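You operate a simulated robot arm through the tools that you are given. There is no shell and no other tool. Be economical: measure what you need, move in short steps, check, and stop when the job is done.

Carry out the task below with a simulated robot arm. There is one attempt and no reset: what you move stays moved.

TASK
Slide the blue pad along the top of the bench with the ring press until it stands next to the water bottle.
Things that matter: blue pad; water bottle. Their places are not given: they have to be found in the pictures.

It is judged by the outcome, as a careful person would: the job done as asked, and still so three seconds after it is handed in. It fails if anything else is knocked over, pushed out of place, dropped, spilled or broken.

THE ROBOT
A 7-joint arm with a two-finger parallel gripper, fixed in place. Base frame: the origin is at the foot of the arm, x ahead of it, y to its left, z up; the work surface is at about z = 0. Lengths are in mm, angles in degrees, forces in N, time in s.
With the tool pointing down near the work surface it reaches from about 240 to 620 mm from the base axis. Its first joint turns from -66.0 to 66.0 degrees. Payload 2.6 kg.
Tool frame: the origin (TCP) lies between the finger pads and is the grasp point; the fingertips stand 30 mm ahead of it; z points along the fingers, y is the line along which they close. The gripper opens to 94 mm. The fingers are 28 mm wide and 10 mm thick; the gripper's body (50 by 96 mm) begins 55 mm behind the TCP.
Orientation is told as [roll, pitch, yaw] about the base's x, y, z axes, in that order, counted from this pose: with the fingers straight down and closing along the base's y, the tool's x points along the base's -x, its y along +y and its z along -z.

THE INTERFACE
- The arm moves only by the tool step_arm. Its argument "commands" is a list of rows, each a list of 7 numbers: the shift along the tool's x, y, z in mm, then the turn, a rotation vector about the tool's x, y, z in degrees, then the finger opening in mm, from 0 to 94. In form: [[x, y, z, rx, ry, rz, fingers], ...]. A call has 1 to 12 rows; each row is the pose to reach, as a shift and turn from the pose commanded when the call began, along the tool's axes at that moment. A row lasts 0.2 s, in which the tool goes at most 50 mm and 8.6 degrees; a call with a longer step from one row to the next is refused whole, and so is a gripper value outside its range. A pose out of reach is approached as far as the arm can. The call stops where the force on the tool passes 40 N (or 10 N more than at its start, if that is more) or the arm is blocked; 0.2 s more then pass. The fingers move at their own pace (about 72 mm/s each) and stop on an object; they squeeze with about 43 N. The grip force told is the motor's: it shows also when the fingers shut on nothing. Time passes only in rows, and 0.2 s behind the last, so rows that repeat a pose let the fingers close. It gives the time, the measured TCP pose, the force on the tool (base axes), the opening and the grip force at its end, in the units of the frame above (readings bear some noise).
- Cameras (640 x 400 px; columns grow to the right, rows downward): "scene" is fixed at [45.1, 452.4, 550.3]; the picture's right is [-0.58, -0.81, 0.00], its down [-0.56, 0.40, -0.73] and it looks along [0.59, -0.43, -0.68] (base axes); focal length 320 px, centre (320, 200). "wrist" rides on the gripper at [-37, 0, -58] in the tool frame; the picture's right is [0.00, -1.00, 0.00], its down [0.97, 0.00, -0.24] and it looks along [0.24, 0.00, 0.97] (tool axes); focal length 218 px, centre (320, 200).
- get_image(camera): a new picture of that camera. No time passes.
- pixel_to_xyz(camera, pixels): for up to 12 pixels [column, row] of the newest picture of that camera ("zoom" is the newest enlarged one), the place [x, y, z] in the base frame of the surface seen there, good to about 3 mm. No time passes.
- inspect(camera, box): a new picture of the part [left, top, right, bottom] of that camera's present view, enlarged. No time passes.
- sign_off(): hands the job in; it is judged then, once.

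Work in short steps. Measure before you move; look again where a grasp or a placing could have gone wrong, and mend it. You have 60 turns and 20 pictures in all, the two below and enlarged ones among them. Open the gripper and draw the arm clear of the work before you hand the job in, unless the task says otherwise; then end with one line.

The tools are called after ">>>" by a JSON object that holds its "fn" and its "kwargs". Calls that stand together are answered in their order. step_arm: Moves the arm, as the interface text tells. Its arguments: {"type":"object","properties":{"commands":{"type":"array","items":{"type":"array","items":{"type":"number"}}}},"required":["commands"]} The other tools are called the same way: get_image (camera) takes a picture; pixel_to_xyz (camera, pixels) gives the place of the surface under pixels of a picture; inspect (camera, box) takes an enlarged picture of a part of a camera's view; sign_off () hands the job in.

At the start:

```text
clock: 0.0
tool_pos: [286.9, 182.1, 256.9]
ee_rot: [0.0, -0.1, 0.0]
contact_force: [-0.9, 0.3, 0.0]
grip_width: 94.0
grip_force: 0.1
```

scene: 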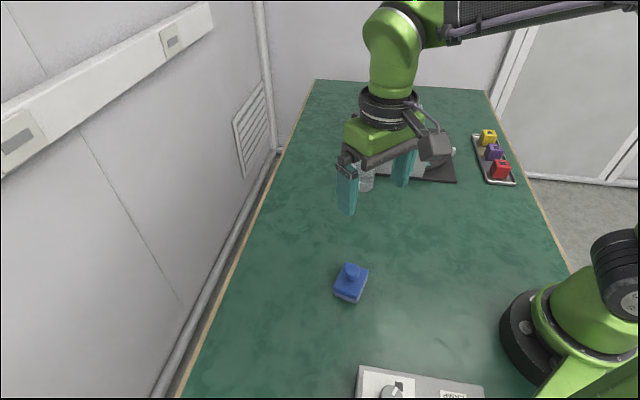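
wrist: 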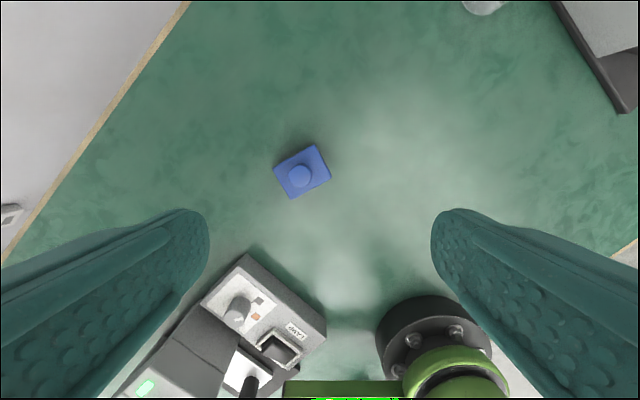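

The blue pad is at scene (350,283) and wrist (302,172). Something glassy sits behind the gripper at scene (366,180). I measure these and zoom in.

>>> {"fn": "pixel_to_xyz", "kwargs": {"camera": "scene", "pixels": [[351, 267], [341, 280], [350, 303], [368, 268], [334, 295], [366, 184], [363, 189], [440, 170]]}}

>>> {"fn": "pixel_to_xyz", "kwargs": {"camera": "wrist", "pixels": [[274, 168], [316, 145], [330, 178], [291, 198], [300, 174], [483, 5], [300, 120]]}}

>>> {"fn": "inspect", "kwargs": {"camera": "scene", "box": [320, 70, 540, 210]}}

```text
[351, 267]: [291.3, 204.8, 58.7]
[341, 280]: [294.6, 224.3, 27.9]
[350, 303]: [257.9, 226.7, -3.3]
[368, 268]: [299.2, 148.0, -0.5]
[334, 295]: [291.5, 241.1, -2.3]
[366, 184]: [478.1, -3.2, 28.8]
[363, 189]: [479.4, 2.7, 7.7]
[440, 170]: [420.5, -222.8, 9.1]
```

```text
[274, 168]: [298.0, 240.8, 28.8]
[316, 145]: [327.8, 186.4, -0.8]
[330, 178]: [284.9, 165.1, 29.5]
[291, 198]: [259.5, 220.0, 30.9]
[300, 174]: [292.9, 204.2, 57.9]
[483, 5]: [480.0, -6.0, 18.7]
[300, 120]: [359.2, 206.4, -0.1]
```

```text
2.86 times, centred on (430, 140) of scene
```

zoom: 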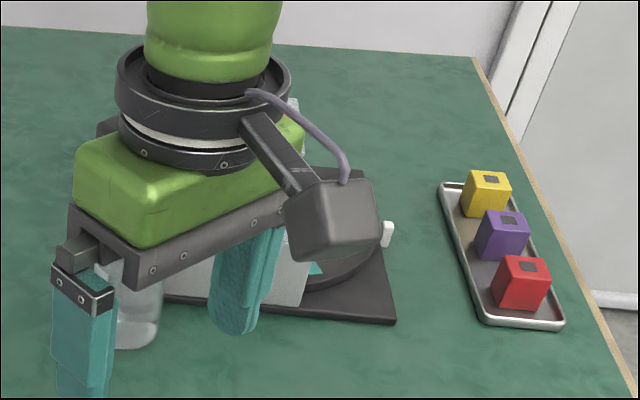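

The bottle is partly hidden near (480,-5). I move the arm over the middle of the bench at height to see it clearly with the wrist camera.

>>> {"fn": "step_arm", "kwargs": {"commands": [[-30, -25, -10, 0, 0, 0, 94], [-60, -50, -20, 0, 0, 0, 94], [-90, -75, -30, 0, 0, 0, 94], [-110, -100, -40, 0, 0, 0, 94], [-130, -120, -40, 0, 0, 0, 94]]}}

>>> {"fn": "get_image", "kwargs": {"camera": "wrist"}}

>>> {"fn": "get_image", "kwargs": {"camera": "scene"}}

```text
clock: 1.2
tool_pos: [418.1, 61.8, 296.3]
ee_rot: [0.0, 0.0, 0.0]
contact_force: [1.1, 0.6, -0.5]
grip_width: 93.9
grip_force: 0.0
```

```text
16 pictures are left
```

wrist: 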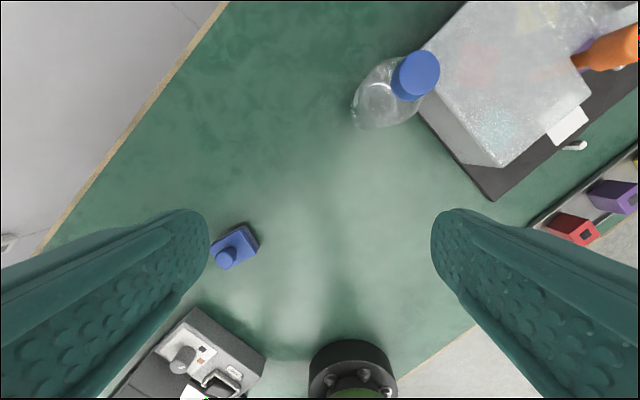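

```text
15 pictures are left
```

scene: 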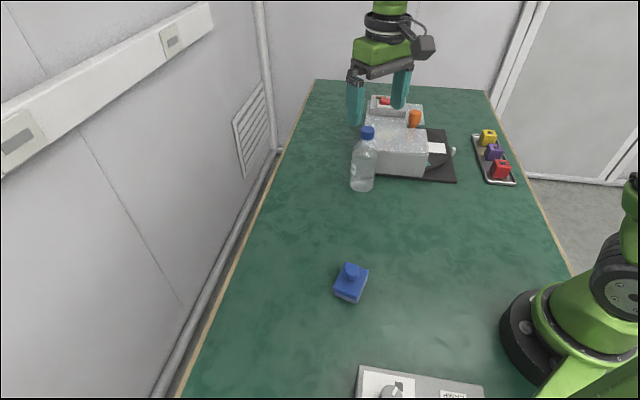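

The bottle is at scene (363,165), its cap at (367,133), close to the gray box on the black plate. I measure bottle, plate and pad edges.

>>> {"fn": "pixel_to_xyz", "kwargs": {"camera": "scene", "pixels": [[367, 130], [363, 188], [352, 185], [373, 186], [362, 165], [379, 174], [454, 181], [410, 178], [363, 240]]}}

>>> {"fn": "pixel_to_xyz", "kwargs": {"camera": "wrist", "pixels": [[416, 72], [372, 125], [355, 110], [425, 115], [490, 199], [240, 226], [258, 247], [228, 270], [212, 252], [229, 256], [434, 38]]}}

>>> {"fn": "inspect", "kwargs": {"camera": "scene", "box": [310, 110, 470, 210]}}

>>> {"fn": "inspect", "kwargs": {"camera": "scene", "box": [310, 250, 390, 310]}}

```text
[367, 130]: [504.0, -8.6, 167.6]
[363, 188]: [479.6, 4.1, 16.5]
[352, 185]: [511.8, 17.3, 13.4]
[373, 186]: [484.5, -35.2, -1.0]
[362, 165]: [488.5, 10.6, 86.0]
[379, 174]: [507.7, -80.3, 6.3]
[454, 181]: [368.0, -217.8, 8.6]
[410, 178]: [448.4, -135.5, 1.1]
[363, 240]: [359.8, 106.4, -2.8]
```

```text
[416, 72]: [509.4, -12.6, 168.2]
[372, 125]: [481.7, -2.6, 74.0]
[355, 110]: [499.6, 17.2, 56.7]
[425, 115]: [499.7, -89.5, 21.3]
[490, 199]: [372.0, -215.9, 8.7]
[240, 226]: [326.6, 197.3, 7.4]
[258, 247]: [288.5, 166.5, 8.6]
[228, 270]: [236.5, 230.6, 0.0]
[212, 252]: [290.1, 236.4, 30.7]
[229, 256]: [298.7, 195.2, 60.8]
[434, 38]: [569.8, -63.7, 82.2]
```

```text
4.00 times, centred on (390, 160) of scene
```

zoom: 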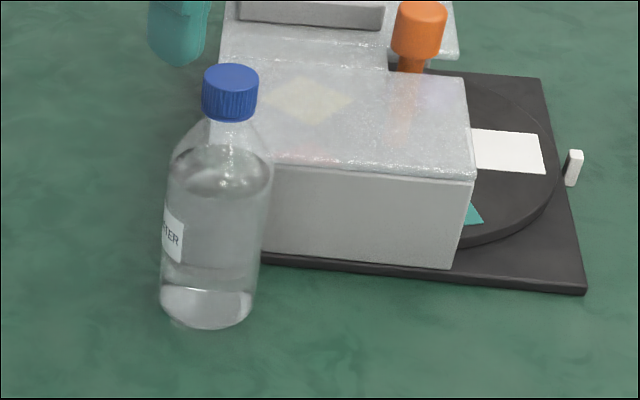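

```text
6.67 times, centred on (350, 280) of scene
```

zoom: 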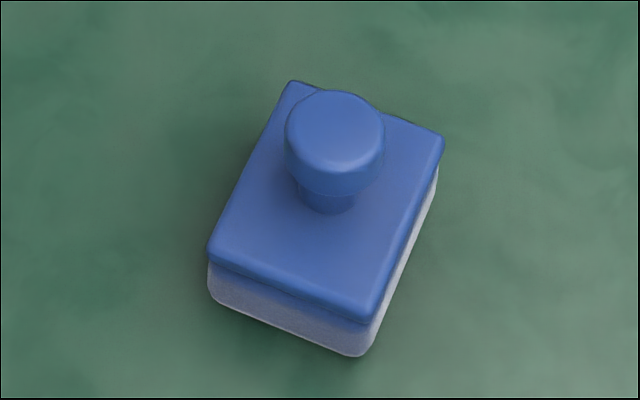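

I plan to grip the pad by its knob, with the camera side of the gripper turned away from the bottle, and slide the pad to the bottle's +y side. First I take the pad's corners from the zoom, along with the bench edge.

>>> {"fn": "pixel_to_xyz", "kwargs": {"camera": "zoom", "pixels": [[294, 88], [437, 140], [362, 308], [215, 250], [335, 130], [290, 130], [380, 130], [335, 95], [335, 165], [325, 205]]}}

>>> {"fn": "pixel_to_xyz", "kwargs": {"camera": "scene", "pixels": [[275, 185], [300, 180], [340, 190], [391, 177]]}}

>>> {"fn": "step_arm", "kwargs": {"commands": [[0, 0, 0, 0, 0, -8.5, 94], [0, 0, 0, 0, 0, -17, 94], [0, 0, 0, 0, 0, -25.5, 94], [0, 0, 0, 0, 0, -34, 94], [0, 0, 0, 0, 0, -42.5, 94], [0, 0, 0, 0, 0, -51, 94], [0, 0, 0, 0, 0, -59.5, 80], [0, 0, 0, 0, 0, -68, 70], [0, 0, 0, 0, 0, -76, 60], [0, 0, 0, 0, 0, -83, 60], [0, 0, 0, 0, 0, -90, 60], [0, 0, 0, 0, 0, -90, 60]]}}

```text
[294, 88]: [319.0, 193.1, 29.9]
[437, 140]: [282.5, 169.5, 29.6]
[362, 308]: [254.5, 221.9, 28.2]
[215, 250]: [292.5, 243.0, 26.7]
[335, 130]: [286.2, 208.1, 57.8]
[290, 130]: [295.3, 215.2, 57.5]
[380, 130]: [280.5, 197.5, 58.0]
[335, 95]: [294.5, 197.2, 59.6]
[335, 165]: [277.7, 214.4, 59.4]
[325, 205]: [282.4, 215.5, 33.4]
```

```text
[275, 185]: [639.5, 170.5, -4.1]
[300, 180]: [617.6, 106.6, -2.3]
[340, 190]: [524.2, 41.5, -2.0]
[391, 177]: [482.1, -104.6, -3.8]
```

```text
clock: 3.8
tool_pos: [417.2, 61.1, 296.2]
ee_rot: [0.1, 0.0, 90.1]
contact_force: [0.1, 1.0, 0.3]
grip_width: 59.9
grip_force: 0.1
```

Yaw 90 is reached. The pad centre is about (287,206.5), so I move above the knob at z≈120.

>>> {"fn": "step_arm", "kwargs": {"commands": [[-25, 22, 25, 0, 0, 0, 60], [-50, 44, 50, 0, 0, 0, 60], [-75, 66, 75, 0, 0, 0, 60], [-100, 88, 100, 0, 0, 0, 60], [-125, 110, 125, 0, 0, 0, 60], [-145, 131, 150, 0, 0, 0, 60], [-145, 131, 176, 0, 0, 0, 60]]}}

>>> {"fn": "get_image", "kwargs": {"camera": "wrist"}}

```text
clock: 5.4
tool_pos: [284.2, 206.5, 119.8]
ee_rot: [0.1, 0.1, 90.0]
contact_force: [-0.6, 1.3, -0.3]
grip_width: 60.1
grip_force: 0.2
```

```text
12 pictures are left
```

wrist: 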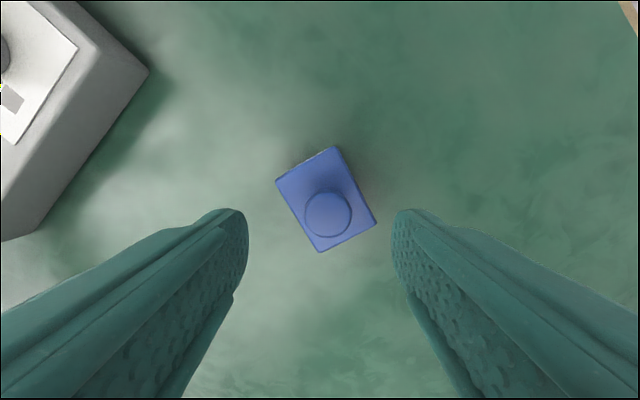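

The knob shows at wrist (328,214), between the fingers. I measure its exact place.

>>> {"fn": "pixel_to_xyz", "kwargs": {"camera": "wrist", "pixels": [[328, 214], [308, 214], [350, 214], [328, 194], [328, 234], [335, 149], [278, 182], [322, 250], [374, 222]]}}

```text
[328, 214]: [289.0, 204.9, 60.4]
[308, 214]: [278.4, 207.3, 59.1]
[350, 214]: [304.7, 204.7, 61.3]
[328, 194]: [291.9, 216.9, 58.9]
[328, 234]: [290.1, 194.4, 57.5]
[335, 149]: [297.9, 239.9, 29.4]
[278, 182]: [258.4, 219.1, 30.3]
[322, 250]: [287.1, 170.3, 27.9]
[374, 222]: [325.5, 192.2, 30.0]
```

Knob centre is (290.5,205.5). I shift 6 mm, lower to z≈67 (tips at 37, above the pad's top at 29) and close.

>>> {"fn": "step_arm", "kwargs": {"commands": [[1, -6, 15, 0, 0, 0, 60], [1, -6, 35, 0, 0, 0, 60], [1, -6, 48, 0, 0, 0, 60], [1, -6, 53, 0, 0, 0, 60], [1, -6, 53, 0, 0, 0, 60], [1, -6, 53, 0, 0, 0, 40], [1, -6, 53, 0, 0, 0, 30], [1, -6, 53, 0, 0, 0, 20], [1, -6, 53, 0, 0, 0, 15], [1, -6, 53, 0, 0, 0, 15]]}}

>>> {"fn": "get_image", "kwargs": {"camera": "wrist"}}

```text
clock: 7.6
tool_pos: [293.0, 205.3, 68.0]
ee_rot: [0.0, 0.0, 90.0]
contact_force: [0.1, 0.6, -0.3]
grip_width: 26.5
grip_force: 43.3
```

```text
11 pictures are left
```

wrist: 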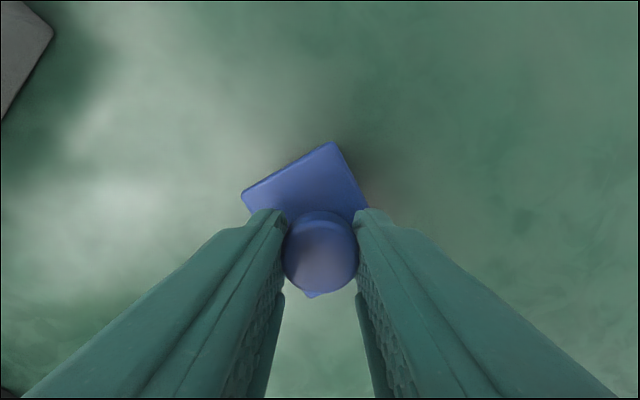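

The grip is firm on the knob (26.5 mm, 43 N) and the pad still rests on the bench. I slide the first half, turning slowly so the short face will end up facing the bottle.

>>> {"fn": "step_arm", "kwargs": {"commands": [[5, -9, 0, 0, 0, 1, 15], [15, -26, 0, 0, 0, 4, 15], [25, -43, 0, 0, 0, 7, 15], [35, -60, 0, 0, 0, 10, 15], [45, -77, 0, 0, 0, 13, 15], [55, -94, 0, 0, 0, 16, 15], [60, -103, 0, 0, 0, 18, 15]]}}

>>> {"fn": "get_image", "kwargs": {"camera": "scene"}}

```text
clock: 9.2
tool_pos: [394.7, 146.7, 66.0]
ee_rot: [0.0, -0.1, 71.9]
contact_force: [-12.2, 9.2, 33.8]
grip_width: 26.6
grip_force: 43.7
```

```text
10 pictures are left
```

scene: 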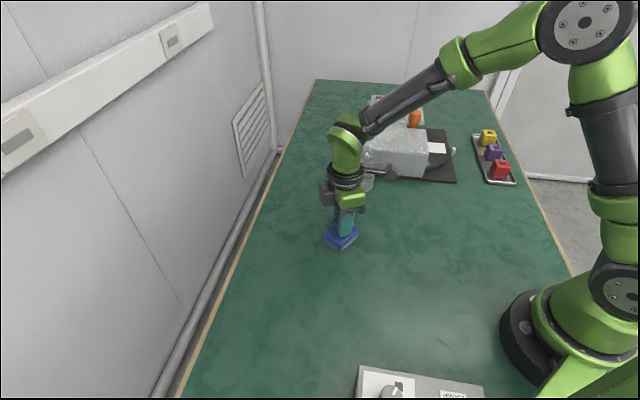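

The pad follows, but 34 N presses it down. I raise 1.5 mm to ease this, then go on to about (507,78).

>>> {"fn": "step_arm", "kwargs": {"commands": [[0, 0, -1.5, 0, 0, 0, 15], [0, 0, -1.5, 0, 0, 0, 15]]}}

```text
clock: 9.8
tool_pos: [395.2, 144.0, 67.2]
ee_rot: [-0.1, 0.0, 72.1]
contact_force: [-4.1, 10.3, 22.2]
grip_width: 26.5
grip_force: 43.6
```

>>> {"fn": "step_arm", "kwargs": {"commands": [[0, 0, -1.5, 0, 0, 0, 15], [4, -16, -1.5, 0, 0, 1, 15], [8, -32, -1.8, 0, 0, 3, 15], [12, -48, -2, 0, 0, 5, 15], [16, -64, -2, 0, 0, 7, 15]]}}

```text
clock: 11.0
tool_pos: [452.4, 110.9, 71.3]
ee_rot: [-0.1, 0.0, 65.0]
contact_force: [0.1, -0.3, -0.9]
grip_width: 26.4
grip_force: 42.9
```

Force is now nil at z 71.3, so the pad may be slightly off the bench. I lower gently until light contact returns.

>>> {"fn": "step_arm", "kwargs": {"commands": [[0, 0, 1, 0, 0, 0, 15], [0, 0, 2, 0, 0, 0, 15], [0, 0, 2, 0, 0, 0, 15]]}}

>>> {"fn": "inspect", "kwargs": {"camera": "scene", "box": [290, 110, 450, 250]}}

```text
clock: 11.8
tool_pos: [451.8, 111.6, 67.5]
ee_rot: [0.0, 0.0, 65.1]
contact_force: [-0.2, 0.4, 0.0]
grip_width: 26.5
grip_force: 43.4
```

```text
2.86 times, centred on (370, 180) of scene
```

zoom: 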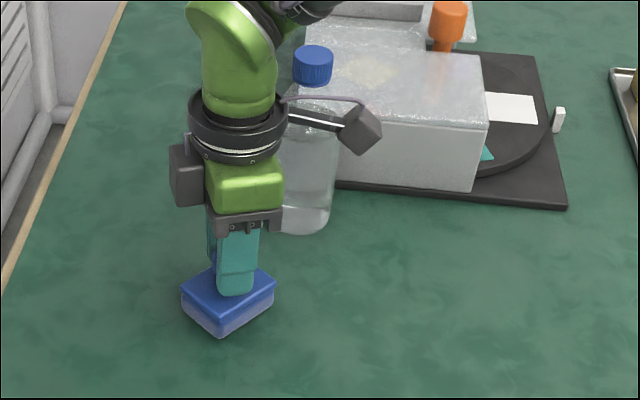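

I see a cabled block on the tool's +x side (zoom (360,125)) that points toward the bottle. I measure how far it reaches, and how the pad sits.

>>> {"fn": "pixel_to_xyz", "kwargs": {"camera": "zoom", "pixels": [[362, 135], [375, 125], [345, 145], [365, 150], [320, 120], [185, 180], [248, 215], [222, 318], [183, 290], [240, 280], [276, 283], [220, 334]]}}

```text
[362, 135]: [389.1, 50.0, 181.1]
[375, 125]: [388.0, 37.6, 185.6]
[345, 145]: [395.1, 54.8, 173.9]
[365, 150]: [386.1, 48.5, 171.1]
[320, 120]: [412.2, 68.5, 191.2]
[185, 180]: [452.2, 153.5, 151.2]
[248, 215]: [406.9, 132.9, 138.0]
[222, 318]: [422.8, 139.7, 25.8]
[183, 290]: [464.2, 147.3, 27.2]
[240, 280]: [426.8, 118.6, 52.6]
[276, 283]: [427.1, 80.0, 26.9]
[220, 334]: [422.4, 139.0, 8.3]
```

The cabled block reaches 60–105 mm out on tool +x, at z≥~165, so the bottle must not lie straight along tool +x. I keep yaw 65 and aim at (483,56), which puts the bottle at 45° in the tool frame with about 8 mm to the pad. I lower 1 mm and slide most of the way, then check.

>>> {"fn": "step_arm", "kwargs": {"commands": [[0, 0, 1, 0, 0, 0, 15], [4, -6, 1, 0, 0, 0, 15], [10, -14, 1, 0, 0, 0, 15], [16, -22, 1, 0, 0, 0, 15], [22, -30, 1, 0, 0, 0, 15], [26, -36, 1, 0, 0, 0, 15]]}}

>>> {"fn": "inspect", "kwargs": {"camera": "scene", "box": [290, 110, 450, 250]}}

>>> {"fn": "get_image", "kwargs": {"camera": "wrist"}}

```text
clock: 13.2
tool_pos: [473.6, 72.3, 67.0]
ee_rot: [0.1, 0.0, 65.0]
contact_force: [0.6, 0.6, 1.5]
grip_width: 26.5
grip_force: 42.4
```

```text
2.86 times, centred on (370, 180) of scene
```

zoom: 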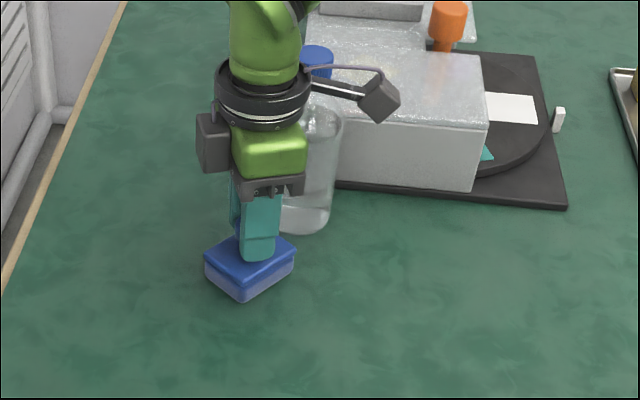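

```text
7 pictures are left
```

wrist: 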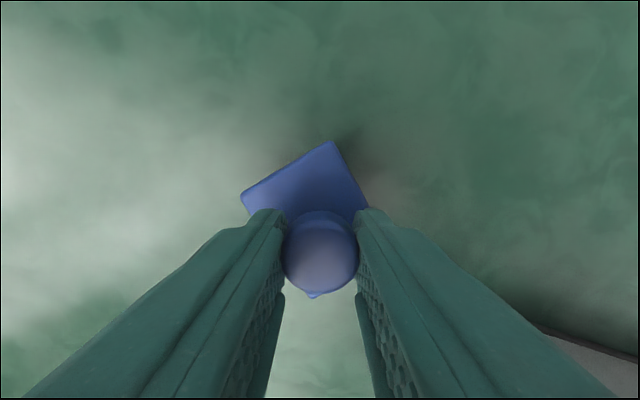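

Light contact (1.5 N), the pad is sliding level, and the bottle is untouched. I measure pad corners against the bottle.

>>> {"fn": "pixel_to_xyz", "kwargs": {"camera": "zoom", "pixels": [[292, 246], [207, 252], [241, 283], [240, 298], [293, 262], [305, 228], [280, 222], [330, 210], [310, 190], [320, 165], [318, 55]]}}

```text
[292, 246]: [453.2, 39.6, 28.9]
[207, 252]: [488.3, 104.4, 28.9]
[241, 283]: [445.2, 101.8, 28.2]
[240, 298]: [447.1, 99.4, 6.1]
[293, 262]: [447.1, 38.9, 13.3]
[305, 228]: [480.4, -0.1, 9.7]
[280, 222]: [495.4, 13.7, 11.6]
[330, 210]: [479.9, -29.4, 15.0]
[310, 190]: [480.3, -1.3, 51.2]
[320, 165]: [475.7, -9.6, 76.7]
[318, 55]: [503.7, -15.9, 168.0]
```

The near face is at y≈41 and the bottle's edge at y≈18. I slide the remaining (10,−16) to leave about 7 mm.

>>> {"fn": "step_arm", "kwargs": {"commands": [[3, -4, 0, 0, 0, 0, 15], [6, -9, 0, 0, 0, 0, 15], [9, -13, 0, 0, 0, 0, 15], [10.5, -16, 0, 0, 0, 0, 15], [10.5, -16, 0, 0, 0, 0, 15]]}}

>>> {"fn": "inspect", "kwargs": {"camera": "scene", "box": [290, 110, 450, 250]}}

```text
clock: 14.4
tool_pos: [483.0, 55.9, 66.4]
ee_rot: [0.1, -0.1, 64.9]
contact_force: [0.3, -0.2, -0.9]
grip_width: 26.3
grip_force: 43.0
```

```text
2.86 times, centred on (370, 180) of scene
```

zoom: 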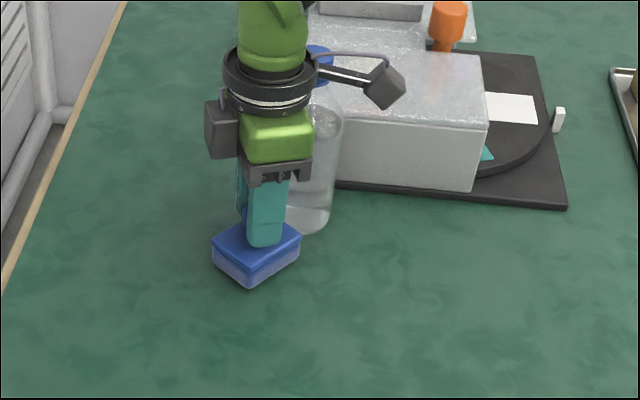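

The pad stands just beside the bottle, nothing disturbed. I open slightly, let it settle, and rise straight up.

>>> {"fn": "step_arm", "kwargs": {"commands": [[0, 0, 0, 0, 0, 0, 30], [0, 0, 0, 0, 0, 0, 38], [0, 0, 0, 0, 0, 0, 38], [0, 0, -15, 0, 0, 0, 38], [0, 0, -40, 0, 0, 0, 38], [0, 0, -75, 0, 0, 0, 38], [0, 0, -110, 0, 0, 0, 38], [0, 0, -150, 0, 0, 0, 38], [0, 0, -190, 0, 0, 0, 38]]}}

>>> {"fn": "get_image", "kwargs": {"camera": "scene"}}

```text
clock: 16.4
tool_pos: [483.7, 55.6, 253.2]
ee_rot: [0.0, 0.0, 65.0]
contact_force: [-0.1, -0.2, 0.2]
grip_width: 38.1
grip_force: 0.0
```

```text
5 pictures are left
```

scene: 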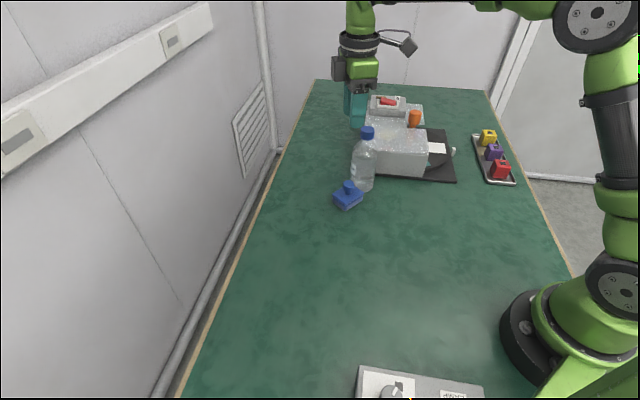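

The pad is released at scene (348,196), beside the upright bottle. I draw the arm back toward the middle and take a close look.

>>> {"fn": "step_arm", "kwargs": {"commands": [[0, 25, -10, 0, 0, 0, 60], [0, 50, -20, 0, 0, 0, 94], [0, 80, -20, 0, 0, 0, 94], [0, 110, -20, 0, 0, 0, 94], [0, 140, -20, 0, 0, 0, 94], [0, 160, -20, 0, 0, 0, 94]]}}

>>> {"fn": "inspect", "kwargs": {"camera": "scene", "box": [310, 110, 410, 220]}}

>>> {"fn": "get_image", "kwargs": {"camera": "wrist"}}

```text
clock: 17.8
tool_pos: [337.5, 124.4, 276.5]
ee_rot: [0.0, 0.0, 64.9]
contact_force: [0.2, 0.7, -0.8]
grip_width: 94.2
grip_force: 0.0
```

```text
3.64 times, centred on (360, 165) of scene
```

zoom: 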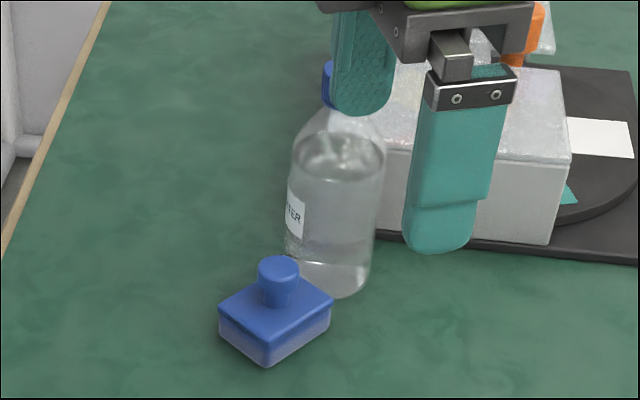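

```text
3 pictures are left
```

wrist: 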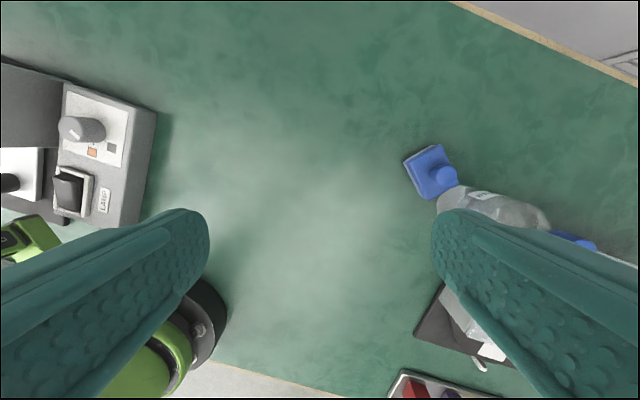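

The pad stands flat right next to the upright bottle, the gripper is open and the arm is clear, so I hand the job in.

>>> {"fn": "sign_off", "kwargs": {}}

```text
The job is handed in.
```

The blue pad now stands flat on the bench next to the water bottle, an estimated 7 mm away; I gripped its knob to slide it, it may have lifted 1–3 mm off the bench briefly partway, and nothing else was disturbed.
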